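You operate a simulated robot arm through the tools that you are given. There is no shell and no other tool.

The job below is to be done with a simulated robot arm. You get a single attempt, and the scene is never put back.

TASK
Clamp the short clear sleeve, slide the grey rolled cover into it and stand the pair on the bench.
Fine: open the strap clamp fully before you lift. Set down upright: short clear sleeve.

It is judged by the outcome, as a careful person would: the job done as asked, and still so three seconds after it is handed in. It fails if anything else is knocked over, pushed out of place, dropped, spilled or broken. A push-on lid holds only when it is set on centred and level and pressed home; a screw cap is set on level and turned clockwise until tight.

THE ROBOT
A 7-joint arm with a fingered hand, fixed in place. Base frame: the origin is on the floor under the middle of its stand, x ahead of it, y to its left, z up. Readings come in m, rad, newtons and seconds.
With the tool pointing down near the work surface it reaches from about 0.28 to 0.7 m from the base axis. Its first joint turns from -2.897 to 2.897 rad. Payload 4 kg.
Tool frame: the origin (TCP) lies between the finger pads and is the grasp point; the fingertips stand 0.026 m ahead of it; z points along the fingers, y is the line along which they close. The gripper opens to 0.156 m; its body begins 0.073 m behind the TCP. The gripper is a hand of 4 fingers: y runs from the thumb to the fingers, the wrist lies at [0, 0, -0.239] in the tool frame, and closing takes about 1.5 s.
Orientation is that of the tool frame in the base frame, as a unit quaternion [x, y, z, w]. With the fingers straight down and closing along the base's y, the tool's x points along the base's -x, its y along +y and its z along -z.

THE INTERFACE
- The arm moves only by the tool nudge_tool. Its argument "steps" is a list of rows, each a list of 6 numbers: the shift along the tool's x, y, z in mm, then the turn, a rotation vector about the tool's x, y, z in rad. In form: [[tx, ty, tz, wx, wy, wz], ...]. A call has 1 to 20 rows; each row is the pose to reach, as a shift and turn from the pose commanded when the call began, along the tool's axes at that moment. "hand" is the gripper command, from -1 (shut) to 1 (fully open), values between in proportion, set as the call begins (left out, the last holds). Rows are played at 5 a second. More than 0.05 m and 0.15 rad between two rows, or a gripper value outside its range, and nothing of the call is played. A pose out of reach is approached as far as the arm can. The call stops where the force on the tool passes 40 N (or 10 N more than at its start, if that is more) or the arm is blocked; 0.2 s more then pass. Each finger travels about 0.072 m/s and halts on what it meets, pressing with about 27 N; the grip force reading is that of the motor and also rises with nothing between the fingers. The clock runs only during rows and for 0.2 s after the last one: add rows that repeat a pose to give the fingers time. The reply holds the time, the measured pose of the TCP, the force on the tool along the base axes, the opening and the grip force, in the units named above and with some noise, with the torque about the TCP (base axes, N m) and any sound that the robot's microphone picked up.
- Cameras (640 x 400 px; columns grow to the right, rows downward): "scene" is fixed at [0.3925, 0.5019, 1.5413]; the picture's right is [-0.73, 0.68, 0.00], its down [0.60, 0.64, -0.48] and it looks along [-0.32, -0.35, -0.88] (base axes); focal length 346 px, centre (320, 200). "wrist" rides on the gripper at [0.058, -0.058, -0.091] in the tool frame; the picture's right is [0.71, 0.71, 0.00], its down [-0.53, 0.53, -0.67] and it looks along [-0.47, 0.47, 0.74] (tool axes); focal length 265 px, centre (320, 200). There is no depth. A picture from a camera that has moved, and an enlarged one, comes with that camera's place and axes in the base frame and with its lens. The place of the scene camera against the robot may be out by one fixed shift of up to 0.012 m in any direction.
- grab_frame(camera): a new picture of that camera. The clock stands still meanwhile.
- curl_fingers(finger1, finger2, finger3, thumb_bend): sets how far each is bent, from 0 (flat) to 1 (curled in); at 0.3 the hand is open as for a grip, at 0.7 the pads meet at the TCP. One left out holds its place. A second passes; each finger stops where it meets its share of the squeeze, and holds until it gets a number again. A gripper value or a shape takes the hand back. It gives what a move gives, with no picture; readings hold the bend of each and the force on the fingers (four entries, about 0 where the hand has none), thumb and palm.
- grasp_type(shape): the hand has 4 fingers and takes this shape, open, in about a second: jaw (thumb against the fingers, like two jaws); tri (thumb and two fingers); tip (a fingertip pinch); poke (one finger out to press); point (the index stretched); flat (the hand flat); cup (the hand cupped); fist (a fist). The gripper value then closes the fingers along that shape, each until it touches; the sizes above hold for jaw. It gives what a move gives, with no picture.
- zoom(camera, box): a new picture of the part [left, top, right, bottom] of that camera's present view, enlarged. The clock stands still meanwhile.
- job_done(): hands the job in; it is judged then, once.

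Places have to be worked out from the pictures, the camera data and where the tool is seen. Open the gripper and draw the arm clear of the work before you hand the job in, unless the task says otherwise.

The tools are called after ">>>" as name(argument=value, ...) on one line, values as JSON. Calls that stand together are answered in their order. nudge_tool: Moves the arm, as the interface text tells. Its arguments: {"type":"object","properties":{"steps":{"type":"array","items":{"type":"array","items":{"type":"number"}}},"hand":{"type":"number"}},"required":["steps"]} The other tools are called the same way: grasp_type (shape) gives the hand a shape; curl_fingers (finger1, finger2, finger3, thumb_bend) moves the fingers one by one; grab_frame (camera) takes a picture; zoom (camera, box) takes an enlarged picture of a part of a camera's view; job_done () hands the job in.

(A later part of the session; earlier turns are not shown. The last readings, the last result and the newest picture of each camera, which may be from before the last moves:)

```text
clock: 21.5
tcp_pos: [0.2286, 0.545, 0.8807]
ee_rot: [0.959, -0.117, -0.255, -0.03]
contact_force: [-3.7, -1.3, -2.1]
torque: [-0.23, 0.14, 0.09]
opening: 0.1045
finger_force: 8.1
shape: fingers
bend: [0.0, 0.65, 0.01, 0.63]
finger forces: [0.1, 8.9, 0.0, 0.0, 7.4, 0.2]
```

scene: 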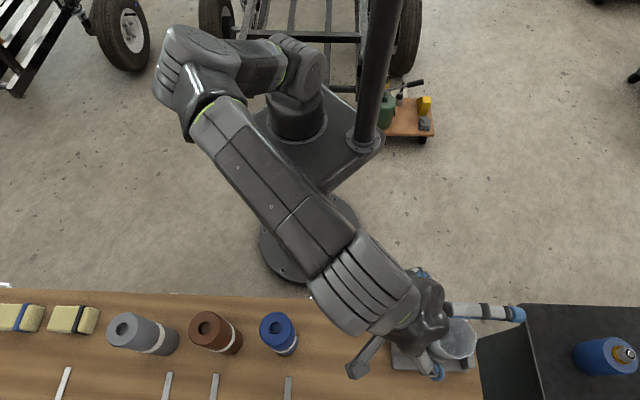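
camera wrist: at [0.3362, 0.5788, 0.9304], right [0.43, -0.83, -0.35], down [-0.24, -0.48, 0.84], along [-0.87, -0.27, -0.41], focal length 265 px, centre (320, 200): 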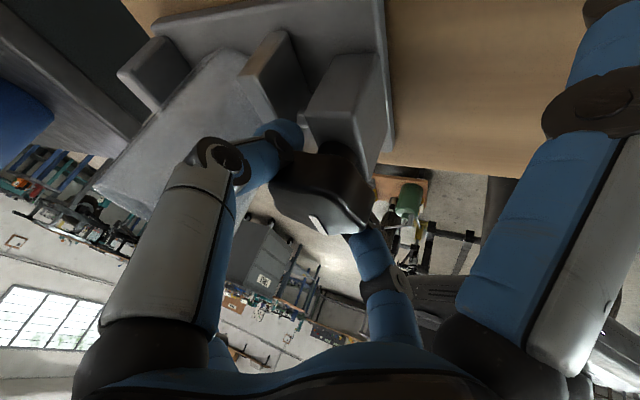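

Balanced now (about 8 N each side). I'll turn clockwise about 17° and look at the jaw and torque.

>>> nudge_tool(steps=[[0, 0, 0, 0.05, 0, 0.0866], [0, 0, 0, 0.1, 0, 0.1732], [0, 0, 0, 0.15, 0, 0.2598], [0, 0, 0, 0.15, 0, 0.2598]])

>>> grab_frame(camera="wrist")

>>> zoom(camera="scene", box=[330, 260, 530, 400])

```text
clock: 22.5
tcp_pos: [0.2294, 0.5465, 0.8819]
ee_rot: [0.931, -0.259, -0.248, -0.069]
contact_force: [-1.8, -3.6, 4.1]
torque: [-0.46, 0.28, 0.32]
opening: 0.1049
finger_force: 13.8
shape: fingers
bend: [0.0, 0.64, 0.01, 0.63]
finger forces: [0.0, 17.9, 0.0, 0.0, 9.1, 0.0]
```

```text
taken
camera wrist: at [0.3408, 0.5458, 0.9312], right [0.16, -0.92, -0.35], down [-0.38, -0.39, 0.84], along [-0.91, 0.0, -0.41], focal length 265 px, centre (320, 200)
```

wrist: 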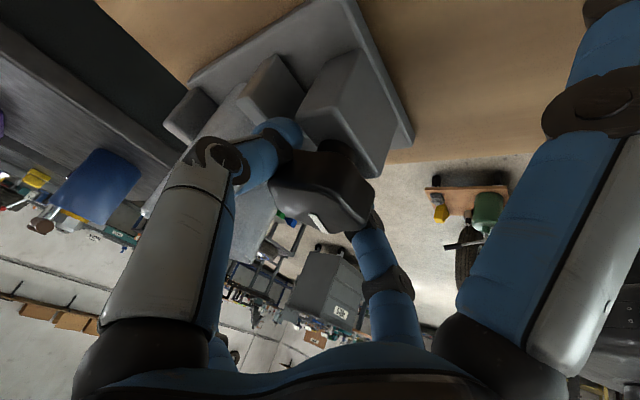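

```text
2.86 times, centred on (430, 330) of scene
camera zoom: at [0.3925, 0.5019, 1.5413], right [-0.73, 0.68, 0.0], down [0.6, 0.64, -0.48], along [-0.32, -0.35, -0.88], focal length 989 px, centre (6, -171)
```

zoom: 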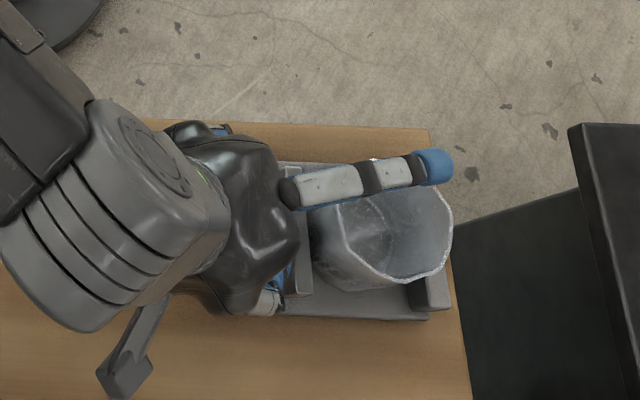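

The knob turned with the hand (resistance about 0.3 N·m). Continuing the clockwise stroke by about 40°.

>>> nudge_tool(steps=[[0, 0, 0, 0.06, 0, 0.104], [0, 0, 0, 0.12, 0, 0.208], [0, 0, 0, 0.18, 0, 0.312], [0, 0, 0, 0.24, 0, 0.416], [0, 0, 0, 0.3, 0, 0.52], [0, 0, 0, 0.35, 0, 0.606], [0, 0, 0, 0.35, 0, 0.606]])

>>> grab_frame(camera="wrist")

>>> zoom(camera="scene", box=[380, 290, 500, 380])

```text
clock: 23.6
tcp_pos: [0.2289, 0.545, 0.8831]
ee_rot: [0.834, -0.488, -0.222, -0.13]
contact_force: [1.1, 1.7, -3.1]
torque: [0.09, -0.06, 0.03]
opening: 0.1052
finger_force: 10.9
shape: fingers
bend: [0.0, 0.66, 0.0, 0.62]
finger forces: [0.1, 7.8, 0.1, 0.0, 12.8, 0.0]
stopped in row 5: the force on the tool passed its limit at 43 N (the readings are from after the stop); the commanded pose is now the measured one
```

```text
taken
camera wrist: at [0.326, 0.4906, 0.9321], right [-0.32, -0.88, -0.35], down [-0.52, -0.15, 0.84], along [-0.79, 0.45, -0.41], focal length 265 px, centre (320, 200)
```

wrist: 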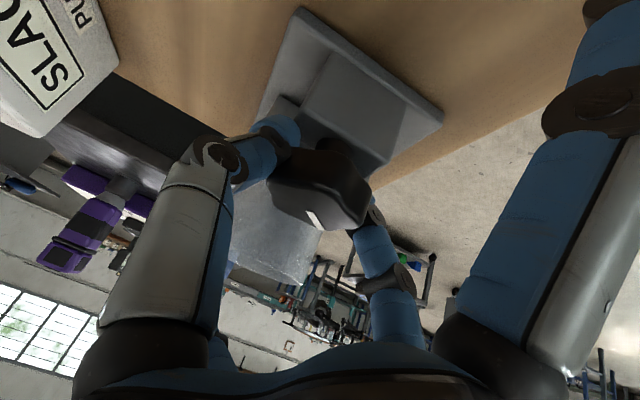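

```text
4.44 times, centred on (440, 335) of scene
camera zoom: at [0.3925, 0.5019, 1.5413], right [-0.73, 0.68, 0.0], down [0.6, 0.64, -0.48], along [-0.32, -0.35, -0.88], focal length 1538 px, centre (-213, -400)
```

zoom: 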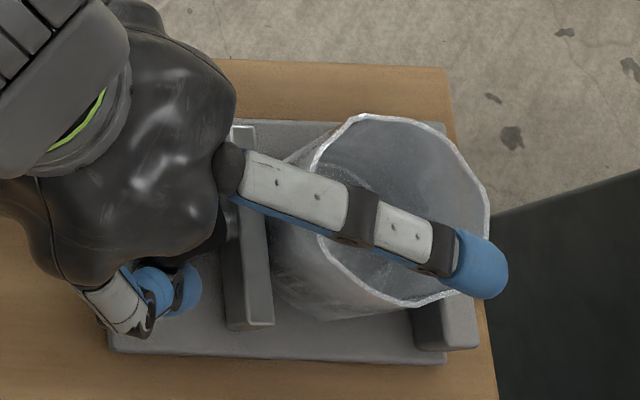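

The jaw has moved about 5 mm and now appears to hold the sleeve against the fixed jaw; the stop came from a sharp rise in resistance. I'll zoom in to check contact.

>>> zoom(camera="scene", box=[420, 300, 484, 360])

>>> zoom(camera="wrist", box=[200, 60, 420, 260])

```text
6.67 times, centred on (452, 330) of scene
camera zoom: at [0.3925, 0.5019, 1.5413], right [-0.73, 0.68, 0.0], down [0.6, 0.64, -0.48], along [-0.32, -0.35, -0.88], focal length 2308 px, centre (-560, -667)
```

zoom: 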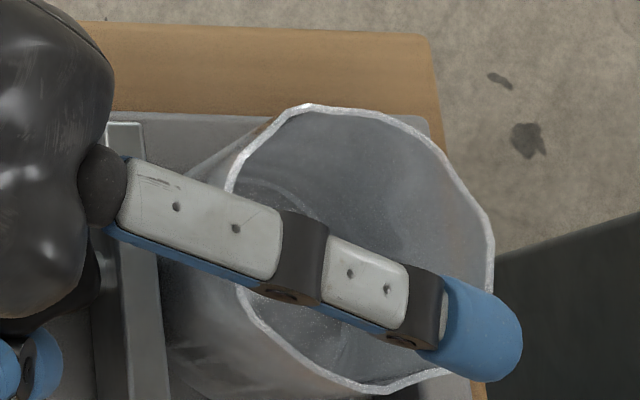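

```text
2.00 times, centred on (310, 160) of wrist
camera zoom: at [0.326, 0.4906, 0.9321], right [-0.32, -0.88, -0.35], down [-0.52, -0.15, 0.84], along [-0.79, 0.45, -0.41], focal length 531 px, centre (340, 280)
```

zoom: 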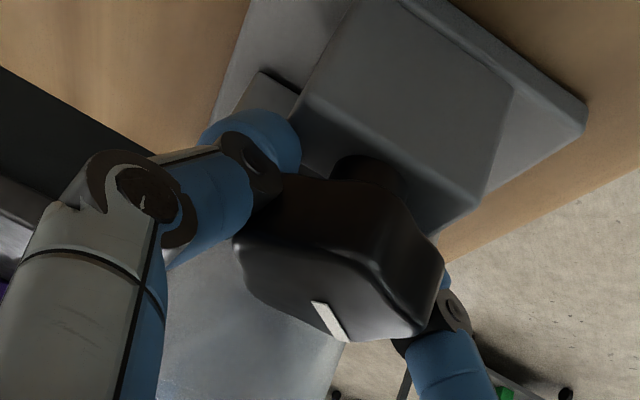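

It looks clamped. I'll try a small further clockwise turn to confirm firmness from the torque reading.

>>> nudge_tool(steps=[[0, 0, 0, 0.02, 0, 0.0346], [0, 0, 0, 0.04, 0, 0.0693], [0, 0, 0, 0.04, 0, 0.0693]])

>>> zoom(camera="wrist", box=[200, 60, 420, 260])

>>> zoom(camera="scene", box=[380, 290, 500, 380])

```text
clock: 24.4
tcp_pos: [0.2279, 0.5458, 0.8823]
ee_rot: [0.813, -0.521, -0.217, -0.139]
contact_force: [0.9, 4.5, -6.5]
torque: [0.06, -0.01, 0.08]
opening: 0.1055
finger_force: 10.6
shape: fingers
bend: [0.0, 0.66, 0.0, 0.62]
finger forces: [0.0, 8.3, 0.0, 0.0, 14.3, 0.0]
```

```text
2.00 times, centred on (310, 160) of wrist
camera zoom: at [0.3208, 0.4832, 0.9324], right [-0.39, -0.85, -0.35], down [-0.53, -0.11, 0.84], along [-0.76, 0.51, -0.41], focal length 531 px, centre (340, 280)
```

zoom: 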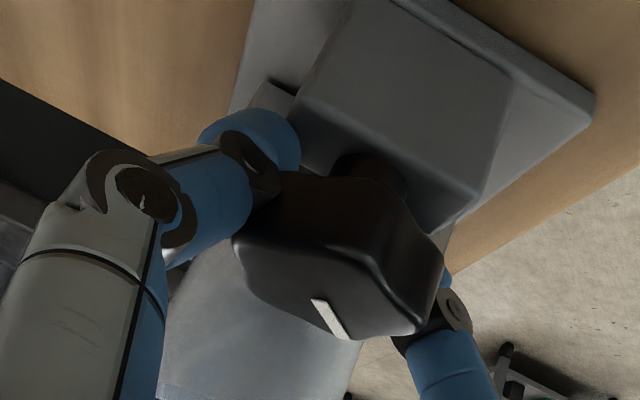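

```text
4.44 times, centred on (440, 335) of scene
camera zoom: at [0.3925, 0.5019, 1.5413], right [-0.73, 0.68, 0.0], down [0.6, 0.64, -0.48], along [-0.32, -0.35, -0.88], focal length 1538 px, centre (-213, -400)
```

zoom: 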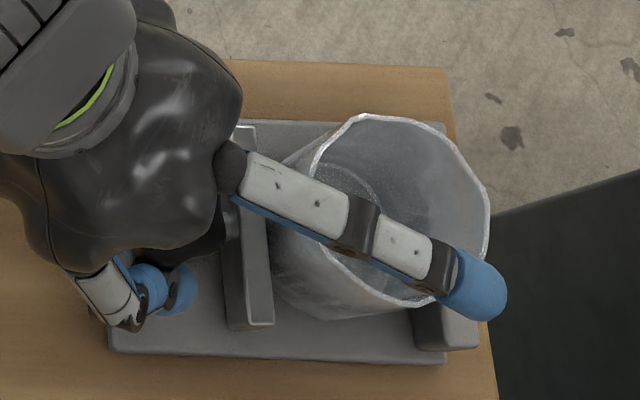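

The knob still turned with little resistance, so it isn't clearly tight yet. Continuing clockwise slowly.

>>> nudge_tool(steps=[[0, 0, 0, 0.02, 0, 0.0346], [0, 0, 0, 0.04, 0, 0.0693], [0, 0, 0, 0.06, 0, 0.104], [0, 0, 0, 0.08, 0, 0.1386], [0, 0, 0, 0.08, 0, 0.1386]])

>>> zoom(camera="wrist", box=[200, 60, 420, 260])

>>> zoom(camera="scene", box=[380, 290, 500, 380])

```text
clock: 25.6
tcp_pos: [0.2276, 0.5457, 0.883]
ee_rot: [0.77, -0.584, -0.206, -0.156]
contact_force: [-1.8, 5.4, -4.9]
torque: [0.07, 0.01, 0.15]
opening: 0.1052
finger_force: 10.8
shape: fingers
bend: [0.0, 0.66, 0.0, 0.62]
finger forces: [0.1, 7.6, 0.0, 0.0, 12.7, 0.1]
```

```text
2.00 times, centred on (310, 160) of wrist
camera zoom: at [0.3098, 0.4693, 0.9322], right [-0.52, -0.78, -0.35], down [-0.54, -0.02, 0.84], along [-0.67, 0.62, -0.41], focal length 531 px, centre (340, 280)
```

zoom: 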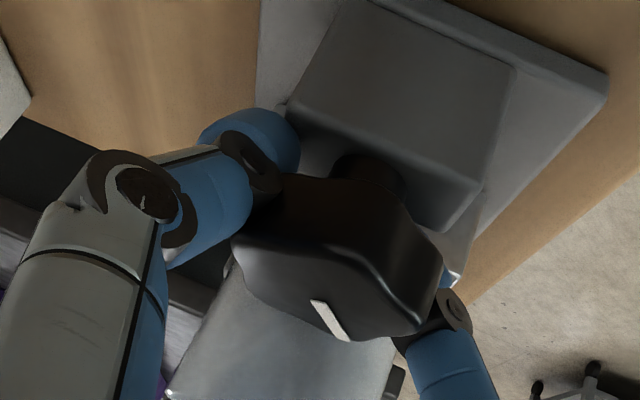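

```text
4.44 times, centred on (440, 335) of scene
camera zoom: at [0.3925, 0.5019, 1.5413], right [-0.73, 0.68, 0.0], down [0.6, 0.64, -0.48], along [-0.32, -0.35, -0.88], focal length 1538 px, centre (-213, -400)
```

zoom: 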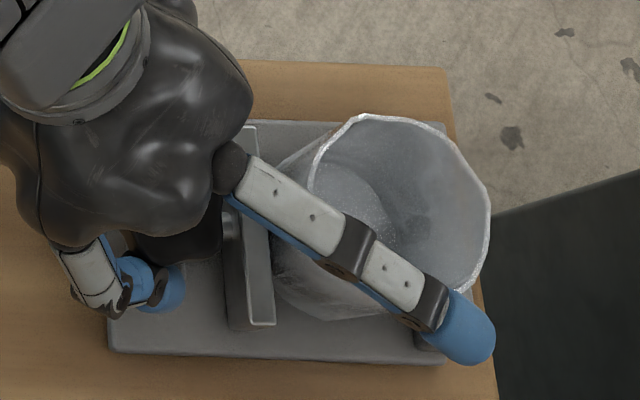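

The jaw is now stationary against the sleeve while the knob still turns lightly. I'll regrip: open the pinch, swing back counter-clockwise, and take another stroke until it is firm.

>>> curl_fingers(finger2=0.43, thumb_bend=0.43)

>>> nudge_tool(steps=[[0, 0, 0, -0.065, 0, -0.1126], [0, 0, 0, -0.13, 0, -0.2252], [0, 0, 0, -0.195, 0, -0.3377], [0, 0, 0, -0.26, 0, -0.4503], [0, 0, 0, -0.325, 0, -0.5629], [0, 0, 0, -0.39, 0, -0.6755], [0, 0, 0, -0.455, 0, -0.788], [0, 0, 0, -0.52, 0, -0.9], [0, 0, 0, -0.52, 0, -0.9]])

>>> zoom(camera="wrist", box=[100, 20, 420, 240])

```text
clock: 26.6
tcp_pos: [0.229, 0.5452, 0.8829]
ee_rot: [0.769, -0.584, -0.206, -0.156]
contact_force: [-0.3, -0.4, -0.2]
torque: [0.0, 0.01, 0.0]
opening: 0.1176
finger_force: 0.0
shape: fingers
bend: [0.0, 0.43, 0.0, 0.43]
finger forces: [0.0, 0.0, 0.0, 0.0, 0.1, 0.0]
```

```text
clock: 28.6
tcp_pos: [0.227, 0.545, 0.8838]
ee_rot: [0.958, -0.124, -0.257, -0.033]
contact_force: [-0.5, -0.3, -0.5]
torque: [0.01, 0.03, -0.04]
opening: 0.1177
finger_force: 0.1
shape: fingers
bend: [0.0, 0.43, 0.0, 0.43]
finger forces: [0.0, 0.0, 0.0, 0.1, 0.1, 0.0]
```

```text
1.82 times, centred on (260, 130) of wrist
camera zoom: at [0.3356, 0.5772, 0.9325], right [0.41, -0.84, -0.35], down [-0.25, -0.48, 0.84], along [-0.88, -0.26, -0.41], focal length 483 px, centre (429, 327)
```

zoom: 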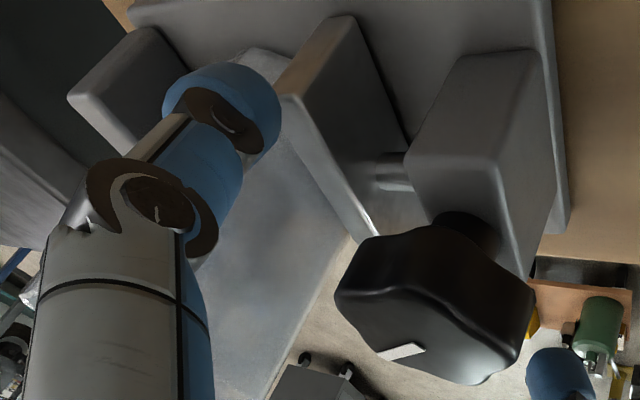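

The marker shows the knob stayed turned by about 60°. Re-gripping it for another clockwise stroke.

>>> curl_fingers(finger2=0.8, thumb_bend=0.67)

```text
clock: 29.6
tcp_pos: [0.2282, 0.5457, 0.8833]
ee_rot: [0.958, -0.125, -0.257, -0.033]
contact_force: [-3.0, 3.8, -2.4]
torque: [-0.05, 0.04, 0.05]
opening: 0.1049
finger_force: 8.0
shape: fingers
bend: [0.0, 0.65, 0.0, 0.63]
finger forces: [0.1, 6.7, 0.0, 0.1, 9.3, 0.0]
```

Balanced grip again; turning clockwise in small steps.

>>> nudge_tool(steps=[[0, 0, 0, 0.03, 0, 0.052], [0, 0, 0, 0.06, 0, 0.104], [0, 0, 0, 0.09, 0, 0.156], [0, 0, 0, 0.12, 0, 0.208], [0, 0, 0, 0.15, 0, 0.26], [0, 0, 0, 0.15, 0, 0.26]])

>>> zoom(camera="wrist", box=[100, 20, 420, 240])

>>> zoom(camera="scene", box=[380, 290, 500, 380])

```text
clock: 31.0
tcp_pos: [0.2276, 0.5466, 0.8836]
ee_rot: [0.928, -0.266, -0.249, -0.07]
contact_force: [-11.3, 4.7, 0.9]
torque: [-0.12, 0.23, 0.37]
opening: 0.1052
finger_force: 10.3
shape: fingers
bend: [0.0, 0.64, 0.0, 0.62]
finger forces: [0.0, 8.9, 0.0, 0.1, 11.3, 0.1]
```

```text
1.82 times, centred on (260, 130) of wrist
camera zoom: at [0.3399, 0.544, 0.933], right [0.14, -0.92, -0.35], down [-0.38, -0.38, 0.84], along [-0.91, 0.01, -0.41], focal length 483 px, centre (429, 327)
```

zoom: 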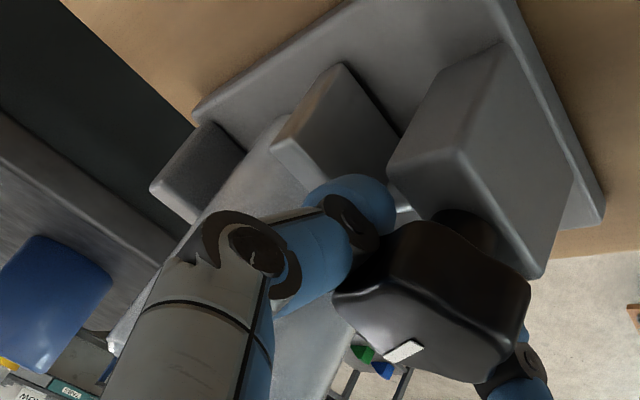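

```text
4.44 times, centred on (440, 335) of scene
camera zoom: at [0.3925, 0.5019, 1.5413], right [-0.73, 0.68, 0.0], down [0.6, 0.64, -0.48], along [-0.32, -0.35, -0.88], focal length 1538 px, centre (-213, -400)
```

zoom: 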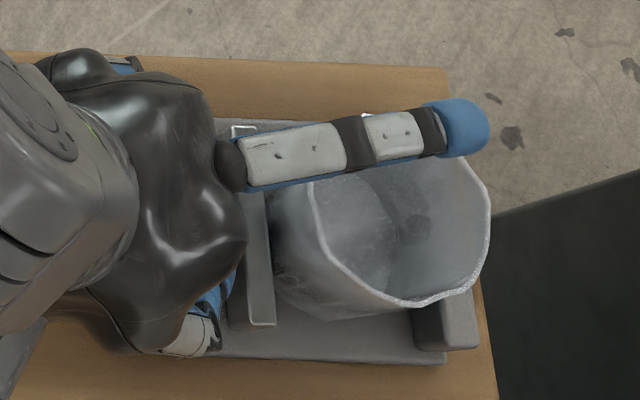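

The knob turned only about 10° while the hand turned 17°, with torque up to 0.37 N·m: it is now resisting. One more small push to see whether it has come up firm.

>>> nudge_tool(steps=[[0, 0, 0, 0.03, 0, 0.052], [0, 0, 0, 0.06, 0, 0.104], [0, 0, 0, 0.09, 0, 0.156], [0, 0, 0, 0.09, 0, 0.156]])

>>> zoom(camera="wrist", box=[100, 20, 420, 240])

```text
clock: 32.0
tcp_pos: [0.2274, 0.5457, 0.8816]
ee_rot: [0.901, -0.35, -0.24, -0.092]
contact_force: [-5.0, 5.3, 0.8]
torque: [-0.16, 0.25, 0.3]
opening: 0.1053
finger_force: 10.1
shape: fingers
bend: [0.0, 0.63, 0.0, 0.62]
finger forces: [0.1, 9.5, 0.0, 0.0, 11.1, 0.0]
```

```text
1.82 times, centred on (260, 130) of wrist
camera zoom: at [0.3381, 0.5236, 0.9325], right [-0.02, -0.94, -0.35], down [-0.45, -0.3, 0.84], along [-0.89, 0.18, -0.41], focal length 483 px, centre (429, 327)
```

zoom: 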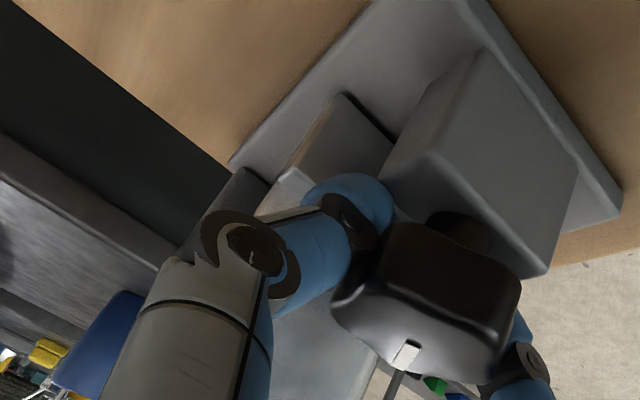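

The marker hasn't moved while the hand slipped, so the clamp is tight at about 70° clockwise from the start. I'll release the knob and rise straight up.

>>> curl_fingers(finger2=0.43, thumb_bend=0.43)

>>> nudge_tool(steps=[[-15, 0, -26, 0, 0, 0], [-35, 0, -60.6, 0, 0, 0], [-55, 0, -95.3, 0, 0, 0], [-75, 0, -130, 0, 0, 0], [-95, 0, -164.5, 0, 0, 0], [-95, 0, -164.5, 0, 0, 0]])

>>> grab_frame(camera="scene")

>>> zoom(camera="scene", box=[380, 290, 500, 380])

>>> grab_frame(camera="wrist")

```text
clock: 33.0
tcp_pos: [0.2263, 0.5452, 0.8839]
ee_rot: [0.901, -0.35, -0.241, -0.092]
contact_force: [0.0, 0.1, 0.2]
torque: [0.01, 0.02, 0.0]
opening: 0.1176
finger_force: 0.0
shape: fingers
bend: [0.0, 0.43, 0.0, 0.43]
finger forces: [0.0, 0.0, 0.0, 0.0, 0.1, 0.0]
```

```text
clock: 34.4
tcp_pos: [0.2265, 0.5459, 1.0773]
ee_rot: [0.901, -0.349, -0.241, -0.092]
contact_force: [0.2, 0.6, -0.5]
torque: [-0.03, -0.02, 0.01]
opening: 0.1176
finger_force: 0.1
shape: fingers
bend: [0.0, 0.43, 0.0, 0.43]
finger forces: [0.0, 0.0, 0.1, 0.0, 0.0, 0.0]
```

```text
taken
```

scene: 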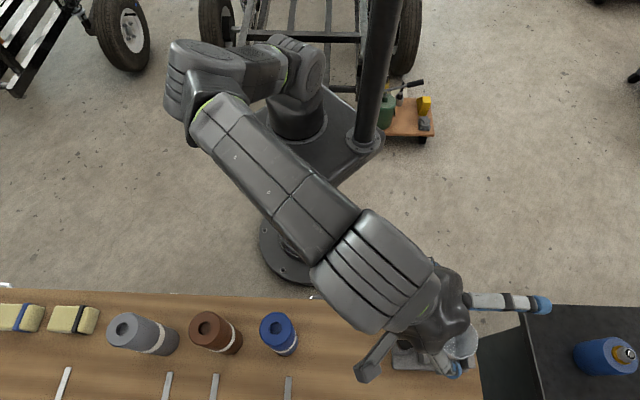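

```text
4.44 times, centred on (440, 335) of scene
camera zoom: at [0.3925, 0.5019, 1.5413], right [-0.73, 0.68, 0.0], down [0.6, 0.64, -0.48], along [-0.32, -0.35, -0.88], focal length 1538 px, centre (-213, -400)
```

zoom: 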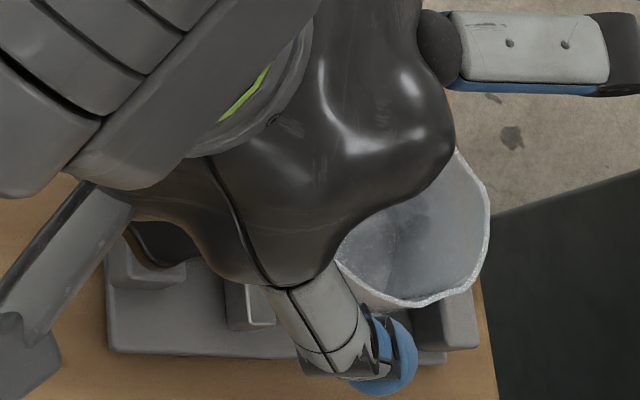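

```text
taken
camera wrist: at [0.3372, 0.525, 1.1274], right [-0.02, -0.94, -0.35], down [-0.44, -0.3, 0.84], along [-0.9, 0.18, -0.41], focal length 265 px, centre (320, 200)
```

wrist: 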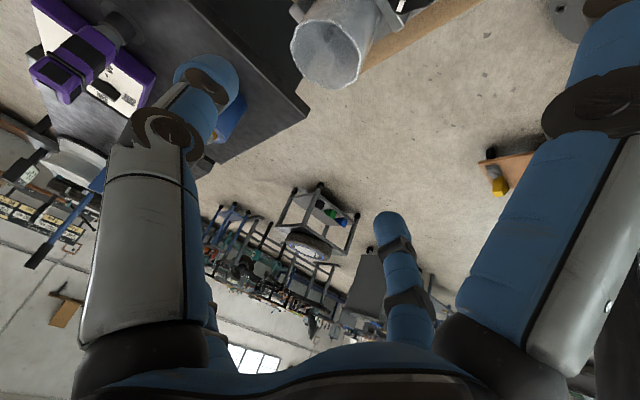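

The clamp is set and the hand is clear. I'll level the hand again, and set all digits to the open jaw shape.

>>> nudge_tool(steps=[[0, 0, 0, 0, 0.13, 0], [0, 0, 0, 0, 0.26, 0], [0, 0, 0, 0, 0.39, 0], [0, 0, 0, 0, 0.5236, 0], [0, 0, 0, 0, 0.5236, 0]])

>>> grasp_type(shape="jaw")

```text
clock: 35.6
tcp_pos: [0.2278, 0.5452, 1.0738]
ee_rot: [0.932, -0.361, 0.002, 0.001]
contact_force: [1.6, 0.9, -0.5]
torque: [-0.02, 0.01, -0.02]
opening: 0.1177
finger_force: 0.0
shape: fingers
bend: [0.0, 0.43, 0.0, 0.43]
finger forces: [0.0, 0.0, 0.0, 0.0, 0.1, 0.0]
```

```text
clock: 36.5
tcp_pos: [0.2267, 0.5454, 1.0746]
ee_rot: [0.933, -0.361, 0.0, 0.001]
contact_force: [-0.8, -0.2, 0.6]
torque: [0.0, -0.01, 0.0]
opening: 0.1563
finger_force: 0.1
shape: jaw
bend: [0.3, 0.3, 0.3, 0.3]
finger forces: [0.0, 0.0, 0.0, 0.0, 0.1, 0.0]
```

Now travelling high over the bench to above the grey roll near (0.56, 0.23), turning the hand so the digits straddle the neighbours at 45°.

>>> nudge_tool(steps=[[38, 0.7, -5, 0, 0, 0.07], [76, 1.4, -10, 0, 0, 0.14], [115, 2.1, -15, 0, 0, 0.21], [153, 2.9, -20, 0, 0, 0.28], [191, 3.6, -25, 0, 0, 0.35], [230, 4.3, -25, 0, 0, 0.42], [268, 5, -25, 0, 0, 0.49], [306, 5.7, -25, 0, 0, 0.56], [344, 6.4, -25, 0, 0, 0.63], [383, 7.2, -25, 0, 0, 0.7], [421, 7.9, -25, 0, 0, 0.77], [459, 8.6, -25, 0, 0, 0.83], [459, 8.6, -25, 0, 0, 0.83]])

>>> grab_frame(camera="wrist")

>>> grab_frame(camera="scene")

>>> zoom(camera="scene", box=[380, 290, 500, 380])

```text
clock: 39.3
tcp_pos: [0.5639, 0.2304, 1.0998]
ee_rot: [0.708, -0.706, 0.001, 0.0]
contact_force: [-0.5, -0.3, -0.8]
torque: [-0.02, 0.03, -0.01]
opening: 0.156
finger_force: 0.1
shape: jaw
bend: [0.3, 0.3, 0.3, 0.3]
finger forces: [0.0, 0.1, 0.1, 0.0, 0.0, 0.0]
```

```text
taken
camera wrist: at [0.622, 0.1719, 1.1911], right [-0.71, -0.71, 0.0], down [-0.53, 0.53, 0.67], along [-0.47, 0.47, -0.75], focal length 265 px, centre (320, 200)
```

wrist: 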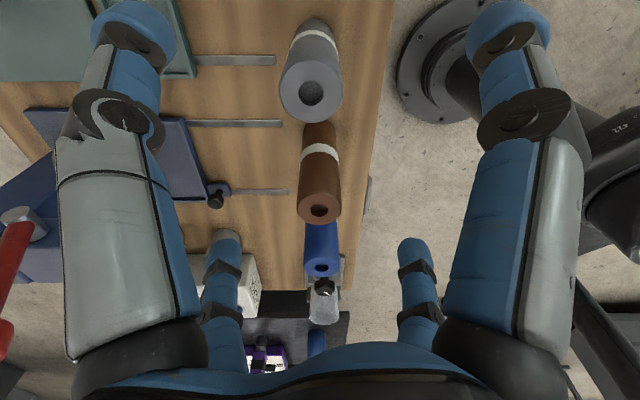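

```text
taken
```

scene: 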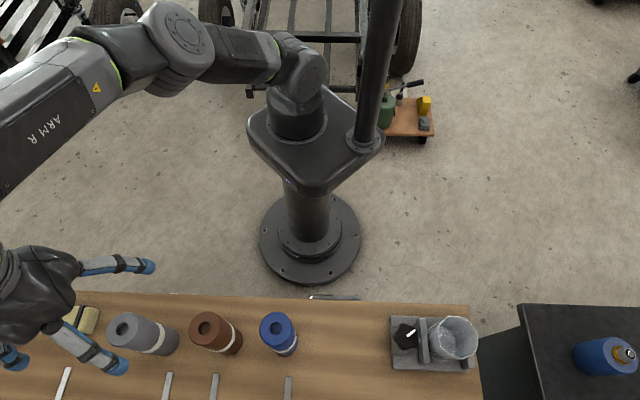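

```text
4.44 times, centred on (440, 335) of scene
camera zoom: at [0.3925, 0.5019, 1.5413], right [-0.73, 0.68, 0.0], down [0.6, 0.64, -0.48], along [-0.32, -0.35, -0.88], focal length 1538 px, centre (-213, -400)
```

zoom: 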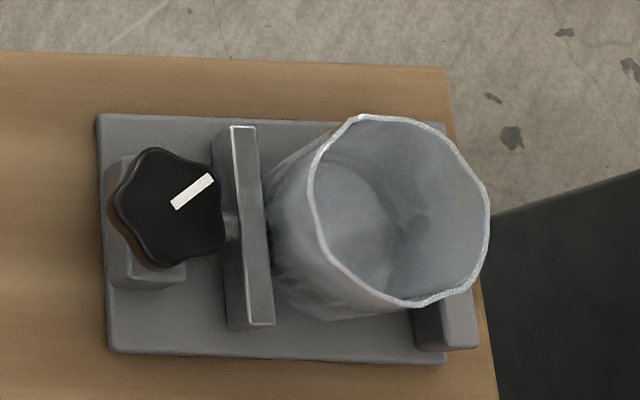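

The knob marker shows the clamp state held, and the grey roll is nearly below the hand. I'll zoom on the roll to locate it and look again into the sleeve.

>>> zoom(camera="wrist", box=[256, 10, 384, 130])

>>> zoom(camera="scene", box=[430, 310, 478, 352])

>>> zoom(camera="wrist", box=[220, 80, 400, 220])

```text
3.33 times, centred on (320, 70) of wrist
camera zoom: at [0.622, 0.1719, 1.1911], right [-0.71, -0.71, 0.0], down [-0.53, 0.53, 0.67], along [-0.47, 0.47, -0.75], focal length 885 px, centre (320, 633)
```

zoom: 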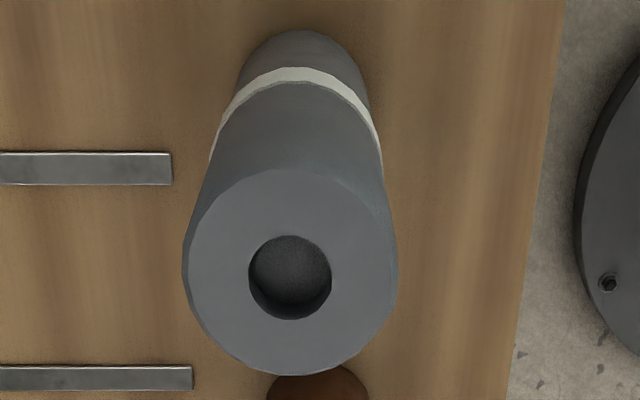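

```text
9.52 times, centred on (454, 331) of scene
camera zoom: at [0.3925, 0.5019, 1.5413], right [-0.73, 0.68, 0.0], down [0.6, 0.64, -0.48], along [-0.32, -0.35, -0.88], focal length 3297 px, centre (-956, -1048)
```

zoom: 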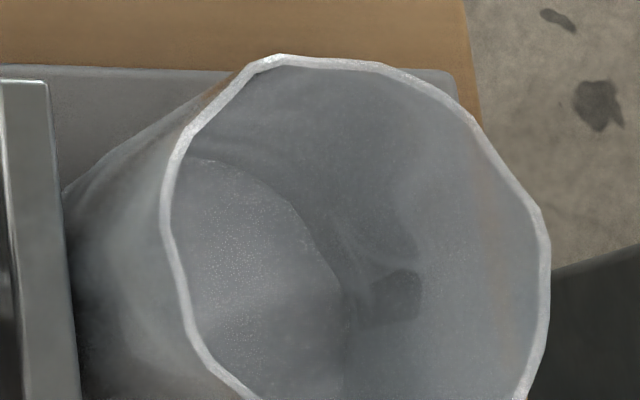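

```text
2.86 times, centred on (310, 150) of wrist
camera zoom: at [0.622, 0.1719, 1.1911], right [-0.71, -0.71, 0.0], down [-0.53, 0.53, 0.67], along [-0.47, 0.47, -0.75], focal length 758 px, centre (349, 343)
```

zoom: 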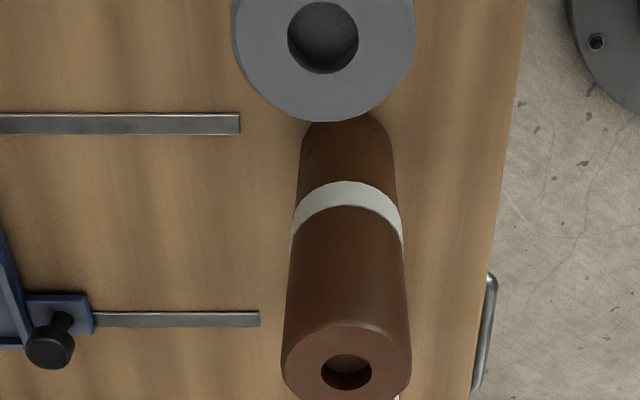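

The grey roll's top centre works out at about (0.571, 0.2325, 0.973), diameter ~53 mm, and the sleeve seems to have a closed bottom. I'll centre over the roll and come down partway for a check.

>>> nudge_tool(steps=[[-2, -7, 20, 0, 0, 0], [-2, -7, 45, 0, 0, 0], [-2, -7, 70, 0, 0, 0], [-2, -7, 70, 0, 0, 0]])

>>> grab_frame(camera="wrist")

>>> zoom(camera="scene", box=[0, 240, 220, 380])

```text
clock: 40.3
tcp_pos: [0.5679, 0.2307, 1.0283]
ee_rot: [0.707, -0.707, 0.0, 0.0]
contact_force: [0.7, 0.4, -0.1]
torque: [-0.02, -0.01, -0.01]
opening: 0.1558
finger_force: 0.0
shape: jaw
bend: [0.3, 0.3, 0.3, 0.3]
finger forces: [0.1, 0.0, 0.0, 0.1, 0.0, 0.0]
```

```text
taken
camera wrist: at [0.6253, 0.1726, 1.1193], right [-0.71, -0.71, 0.0], down [-0.53, 0.53, 0.67], along [-0.47, 0.47, -0.75], focal length 265 px, centre (320, 200)
```

wrist: 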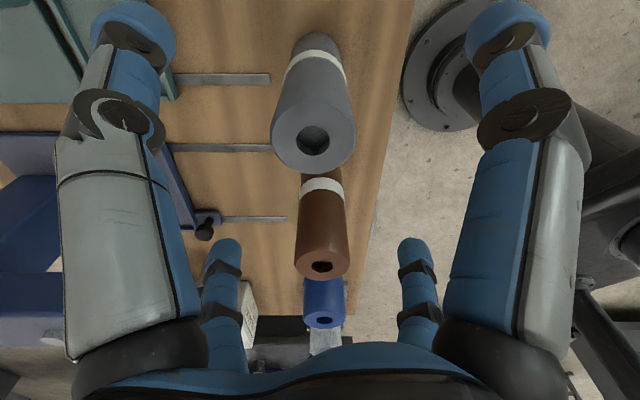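

```text
2.86 times, centred on (110, 310) of scene
camera zoom: at [0.3925, 0.5019, 1.5413], right [-0.73, 0.68, 0.0], down [0.6, 0.64, -0.48], along [-0.32, -0.35, -0.88], focal length 989 px, centre (920, -114)
```

zoom: 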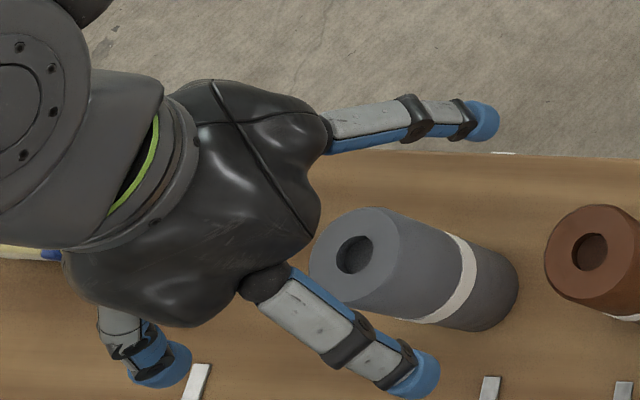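

Zooming on the roll top to refine the centre.

>>> zoom(camera="wrist", box=[256, 90, 368, 180])

```text
4.44 times, centred on (312, 135) of wrist
camera zoom: at [0.6253, 0.1726, 1.1193], right [-0.71, -0.71, 0.0], down [-0.53, 0.53, 0.67], along [-0.47, 0.47, -0.75], focal length 1180 px, centre (356, 489)
```

zoom: 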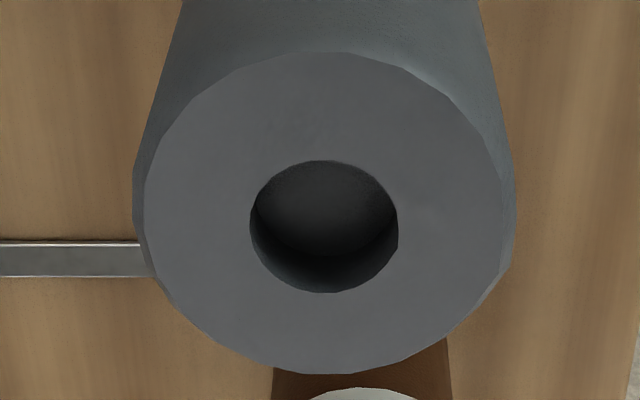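

Refined roll centre: about (0.572, 0.2315), top at z≈0.978. Shifting 5 mm and descending around it to grip about 38 mm below its top.

>>> nudge_tool(steps=[[-1, -4.7, 5, 0, 0, 0], [-1, -4.7, 27, 0, 0, 0], [-1, -4.7, 49, 0, 0, 0], [-1, -4.7, 70, 0, 0, 0], [-1, -4.7, 88, 0, 0, 0], [-1, -4.7, 88, 0, 0, 0]])

>>> grab_frame(camera="wrist")

>>> zoom(camera="scene", box=[0, 240, 220, 380])

```text
clock: 41.7
tcp_pos: [0.5735, 0.2332, 0.9411]
ee_rot: [0.708, -0.706, 0.001, 0.001]
contact_force: [-0.1, -0.2, 0.7]
torque: [-0.03, 0.04, 0.0]
opening: 0.1558
finger_force: 0.0
shape: jaw
bend: [0.3, 0.3, 0.3, 0.3]
finger forces: [0.0, 0.0, 0.0, 0.0, 0.0, 0.0]
```

```text
taken
camera wrist: at [0.631, 0.1759, 1.031], right [-0.71, -0.71, 0.0], down [-0.53, 0.53, 0.67], along [-0.47, 0.47, -0.75], focal length 265 px, centre (320, 200)
```

wrist: 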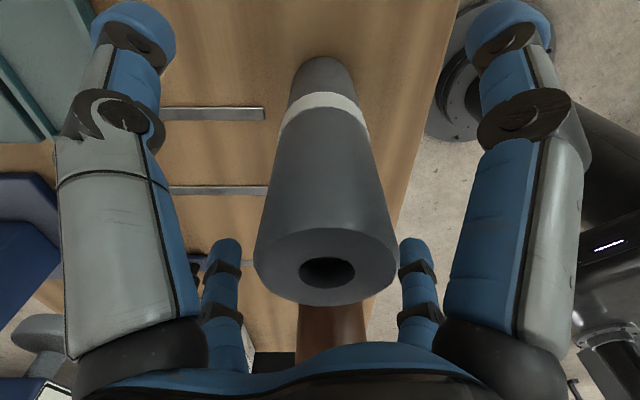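

```text
2.86 times, centred on (110, 310) of scene
camera zoom: at [0.3925, 0.5019, 1.5413], right [-0.73, 0.68, 0.0], down [0.6, 0.64, -0.48], along [-0.32, -0.35, -0.88], focal length 989 px, centre (920, -114)
```

zoom: 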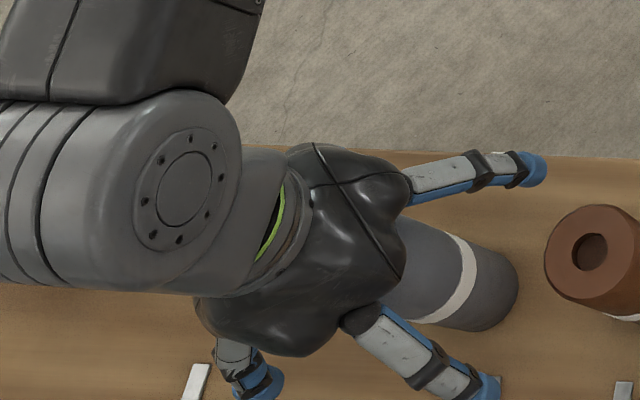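

The roll is between the digits, slightly off centre in the image; I'll zoom for a precise correction before closing.

>>> zoom(camera="wrist", box=[240, 210, 410, 316])

```text
3.76 times, centred on (325, 263) of wrist
camera zoom: at [0.631, 0.1759, 1.031], right [-0.71, -0.71, 0.0], down [-0.53, 0.53, 0.67], along [-0.47, 0.47, -0.75], focal length 999 px, centre (301, -37)
```

zoom: 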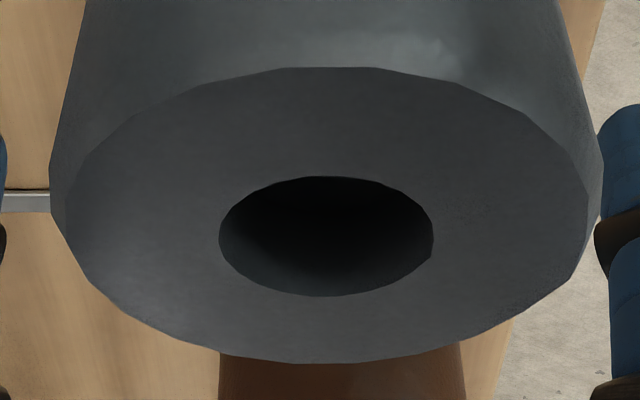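

Centre confirmed at (0.572, 0.232); TCP is only 2 mm off. I'll correct it and close the hand on the roll.

>>> nudge_tool(steps=[[2, 1, 0, 0, 0, 0], [2, 1, 0, 0, 0, 0]])

>>> nudge_tool(steps=[[0, 0, 0, 0, 0, 0], [0, 0, 0, 0, 0, 0], [0, 0, 0, 0, 0, 0], [0, 0, 0, 0, 0, 0], [0, 0, 0, 0, 0, 0], [0, 0, 0, 0, 0, 0], [0, 0, 0, 0, 0, 0]], hand=-1)

>>> grab_frame(camera="wrist")

>>> zoom(camera="scene", box=[0, 240, 220, 380])

```text
clock: 42.3
tcp_pos: [0.5719, 0.2315, 0.9401]
ee_rot: [0.708, -0.706, 0.001, 0.001]
contact_force: [-0.6, -0.5, -0.1]
torque: [-0.03, -0.03, 0.01]
opening: 0.1561
finger_force: 0.0
shape: jaw
bend: [0.3, 0.3, 0.3, 0.3]
finger forces: [0.0, 0.1, 0.0, 0.0, 0.0, 0.1]
```

```text
clock: 43.9
tcp_pos: [0.5714, 0.2319, 0.941]
ee_rot: [0.708, -0.706, 0.001, 0.0]
contact_force: [-0.6, -0.8, 0.2]
torque: [-0.02, -0.02, 0.0]
opening: 0.0454
finger_force: 26.8
shape: jaw
bend: [0.48, 0.48, 0.79, 0.7]
finger forces: [24.2, 24.3, 24.2, 0.1, 24.6, 0.0]
```

```text
taken
camera wrist: at [0.6304, 0.1744, 1.0314], right [-0.71, -0.71, 0.0], down [-0.53, 0.53, 0.67], along [-0.47, 0.47, -0.75], focal length 265 px, centre (320, 200)
```

wrist: 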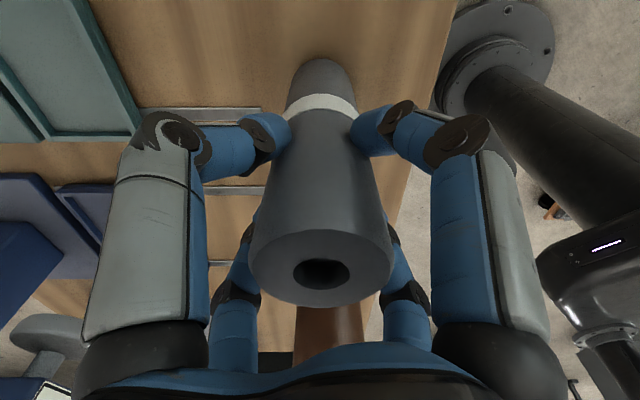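

```text
2.86 times, centred on (110, 310) of scene
camera zoom: at [0.3925, 0.5019, 1.5413], right [-0.73, 0.68, 0.0], down [0.6, 0.64, -0.48], along [-0.32, -0.35, -0.88], focal length 989 px, centre (920, -114)
```

zoom: 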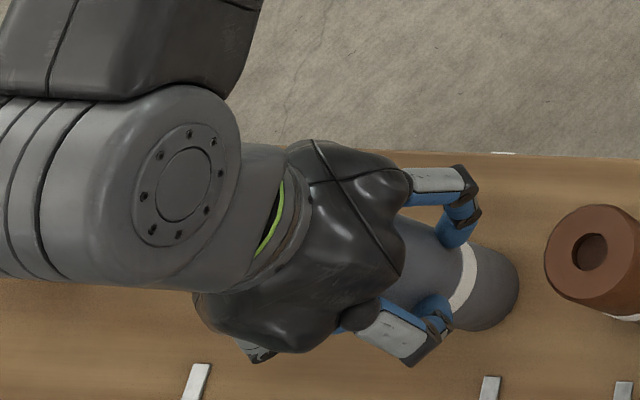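

The grip reports about 24 N on every digit, but the bends are uneven (0.48/0.48/0.79/0.70). I'll look closely before lifting.

>>> zoom(camera="wrist", box=[180, 80, 460, 340])

>>> zoom(camera="scene", box=[100, 270, 200, 360])

```text
1.54 times, centred on (320, 210) of wrist
camera zoom: at [0.6304, 0.1744, 1.0314], right [-0.71, -0.71, 0.0], down [-0.53, 0.53, 0.67], along [-0.47, 0.47, -0.75], focal length 408 px, centre (320, 185)
```

zoom: 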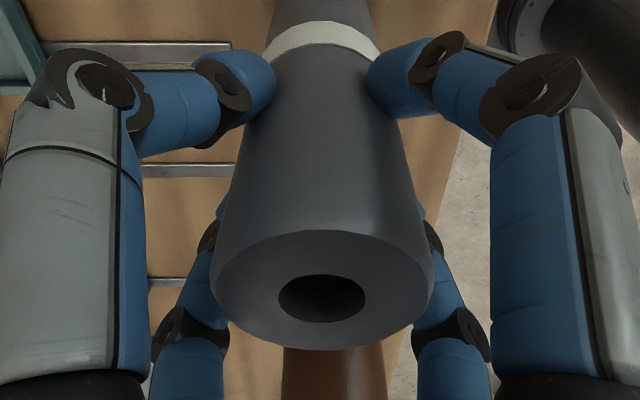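

```text
4.44 times, centred on (150, 315) of scene
camera zoom: at [0.3925, 0.5019, 1.5413], right [-0.73, 0.68, 0.0], down [0.6, 0.64, -0.48], along [-0.32, -0.35, -0.88], focal length 1538 px, centre (1076, -311)
```

zoom: 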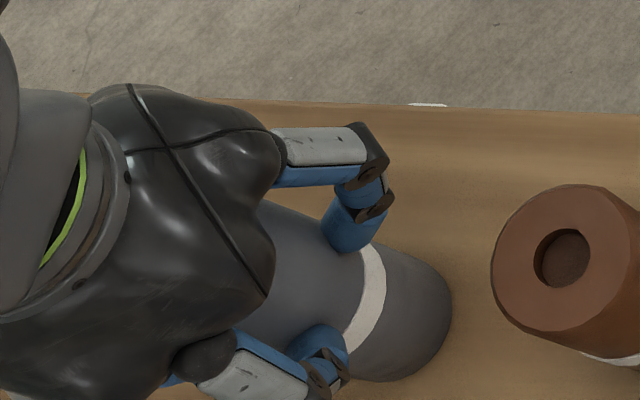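

All four fingertips are touching the roll evenly and it's still upright and centred. Lifting it straight up, checking the grip as it leaves the bench.

>>> nudge_tool(steps=[[0, 0, -8, 0, 0, 0], [0, 0, -20, 0, 0, 0], [0, 0, -40, 0, 0, 0], [0, 0, -60, 0, 0, 0], [0, 0, -60, 0, 0, 0]])

>>> grab_frame(camera="wrist")

>>> zoom(camera="scene", box=[0, 220, 220, 380])

```text
clock: 45.1
tcp_pos: [0.5705, 0.2304, 1.0026]
ee_rot: [0.708, -0.706, 0.001, 0.001]
contact_force: [0.0, 0.4, -1.0]
torque: [-0.01, 0.02, 0.0]
opening: 0.0452
finger_force: 27.0
shape: jaw
bend: [0.48, 0.48, 0.79, 0.7]
finger forces: [24.2, 24.3, 24.1, 0.0, 24.6, 0.1]
```

```text
taken
camera wrist: at [0.6294, 0.1722, 1.0928], right [-0.71, -0.71, 0.0], down [-0.53, 0.53, 0.67], along [-0.47, 0.47, -0.75], focal length 265 px, centre (320, 200)
```

wrist: 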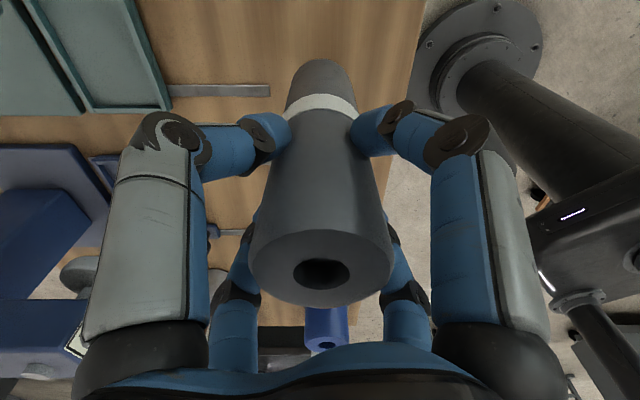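

```text
2.50 times, centred on (110, 300) of scene
camera zoom: at [0.3925, 0.5019, 1.5413], right [-0.73, 0.68, 0.0], down [0.6, 0.64, -0.48], along [-0.32, -0.35, -0.88], focal length 865 px, centre (845, -50)
```

zoom: 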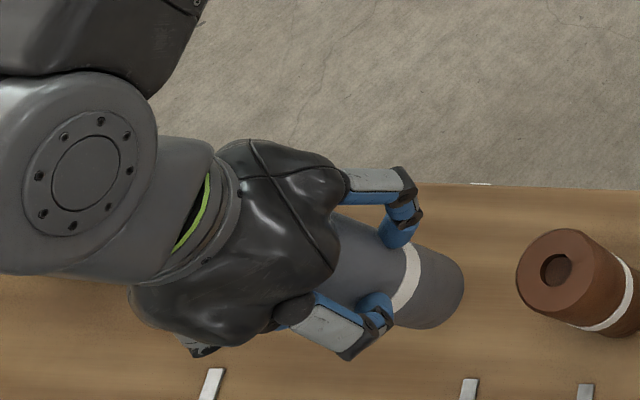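

The roll is lifted cleanly and hasn't shifted in the grip. I'll zoom on its lower end to measure how its axis lies relative to the tool.

>>> zoom(camera="wrist", box=[256, 30, 384, 110])

>>> zoom(camera="wrist", box=[240, 215, 400, 315])

```text
5.00 times, centred on (320, 70) of wrist
camera zoom: at [0.6294, 0.1722, 1.0928], right [-0.71, -0.71, 0.0], down [-0.53, 0.53, 0.67], along [-0.47, 0.47, -0.75], focal length 1327 px, centre (320, 850)
```

zoom: 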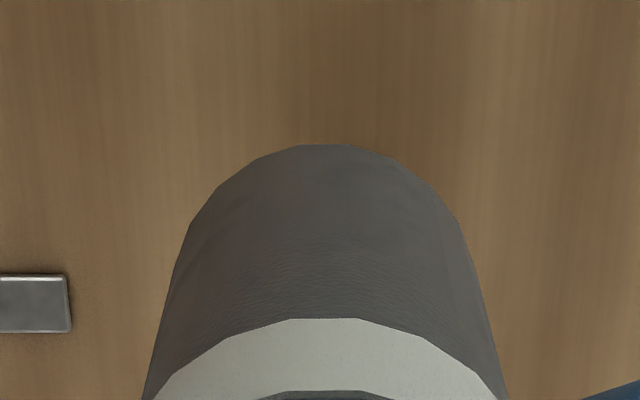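

```text
4.00 times, centred on (320, 265) of wrist
camera zoom: at [0.6294, 0.1722, 1.0928], right [-0.71, -0.71, 0.0], down [-0.53, 0.53, 0.67], along [-0.47, 0.47, -0.75], focal length 1062 px, centre (320, -60)
```

zoom: 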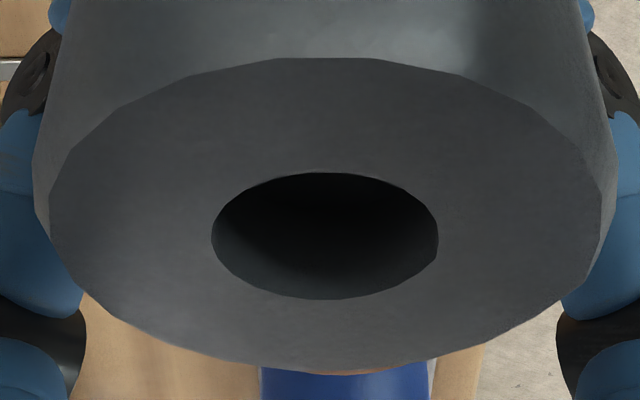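

The roll hangs essentially plumb (about 1° lean; its lower end about 3 mm off the tool axis). Raising it above the other rolls' height before crossing the bench.

>>> nudge_tool(steps=[[0, 0, -30, 0, 0, 0], [0, 0, -65, 0, 0, 0], [0, 0, -100, 0, 0, 0], [0, 0, -130, 0, 0, 0], [0, 0, -130, 0, 0, 0]])

```text
clock: 46.3
tcp_pos: [0.5727, 0.2253, 1.1178]
ee_rot: [-0.704, 0.71, 0.007, -0.01]
contact_force: [-0.7, -0.5, -1.4]
torque: [-0.01, 0.01, 0.02]
opening: 0.0451
finger_force: 26.8
shape: jaw
bend: [0.48, 0.48, 0.79, 0.7]
finger forces: [24.5, 24.4, 24.4, 0.0, 24.6, 0.1]
out of reach, approached as far as the arm can: row 4
```

The arm is near its upper reach there (z≈1.118, small tilt). I'll draw the roll inward toward the robot, correct the tilt, and raise a bit more so it passes clear of the other rolls.

>>> nudge_tool(steps=[[17, 20, -5, 0.012, -0.002, 0], [34, 40, -15, 0.024, -0.004, 0], [50.6, 60.3, -28.4, 0.024, -0.004, 0], [50.6, 60.3, -28.4, 0.024, -0.004, 0]])

>>> grab_frame(camera="scene")

>>> grab_frame(camera="wrist")

```text
clock: 47.3
tcp_pos: [0.5152, 0.1818, 1.1607]
ee_rot: [0.707, -0.707, 0.008, -0.01]
contact_force: [0.1, -0.3, -0.4]
torque: [0.04, -0.03, 0.0]
opening: 0.0451
finger_force: 27.0
shape: jaw
bend: [0.48, 0.79, 0.79, 0.7]
finger forces: [24.3, 24.1, 24.1, 0.0, 24.5, 0.0]
```

```text
taken
```

scene: 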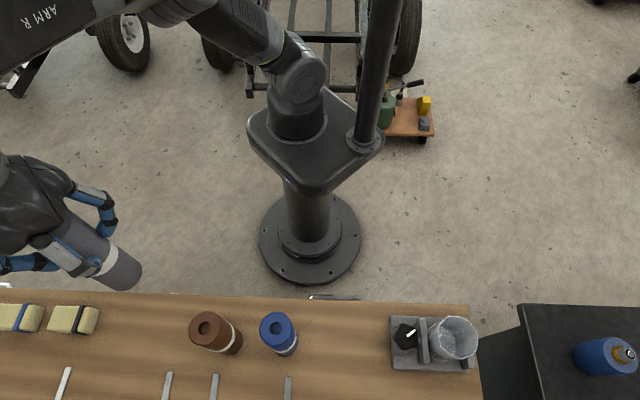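

```text
taken
camera wrist: at [0.5705, 0.1233, 1.2523], right [-0.71, -0.71, -0.02], down [-0.54, 0.52, 0.66], along [-0.46, 0.47, -0.75], focal length 265 px, centre (320, 200)
```

wrist: 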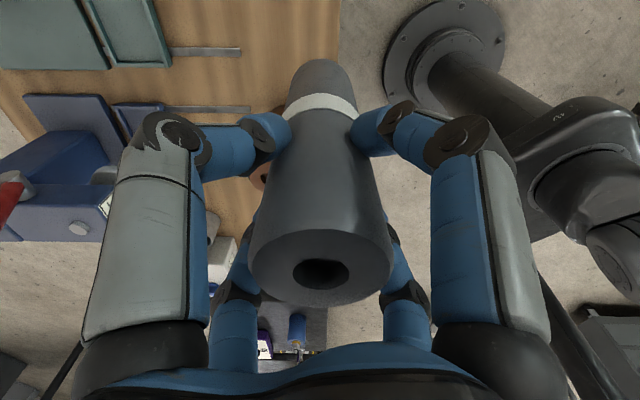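

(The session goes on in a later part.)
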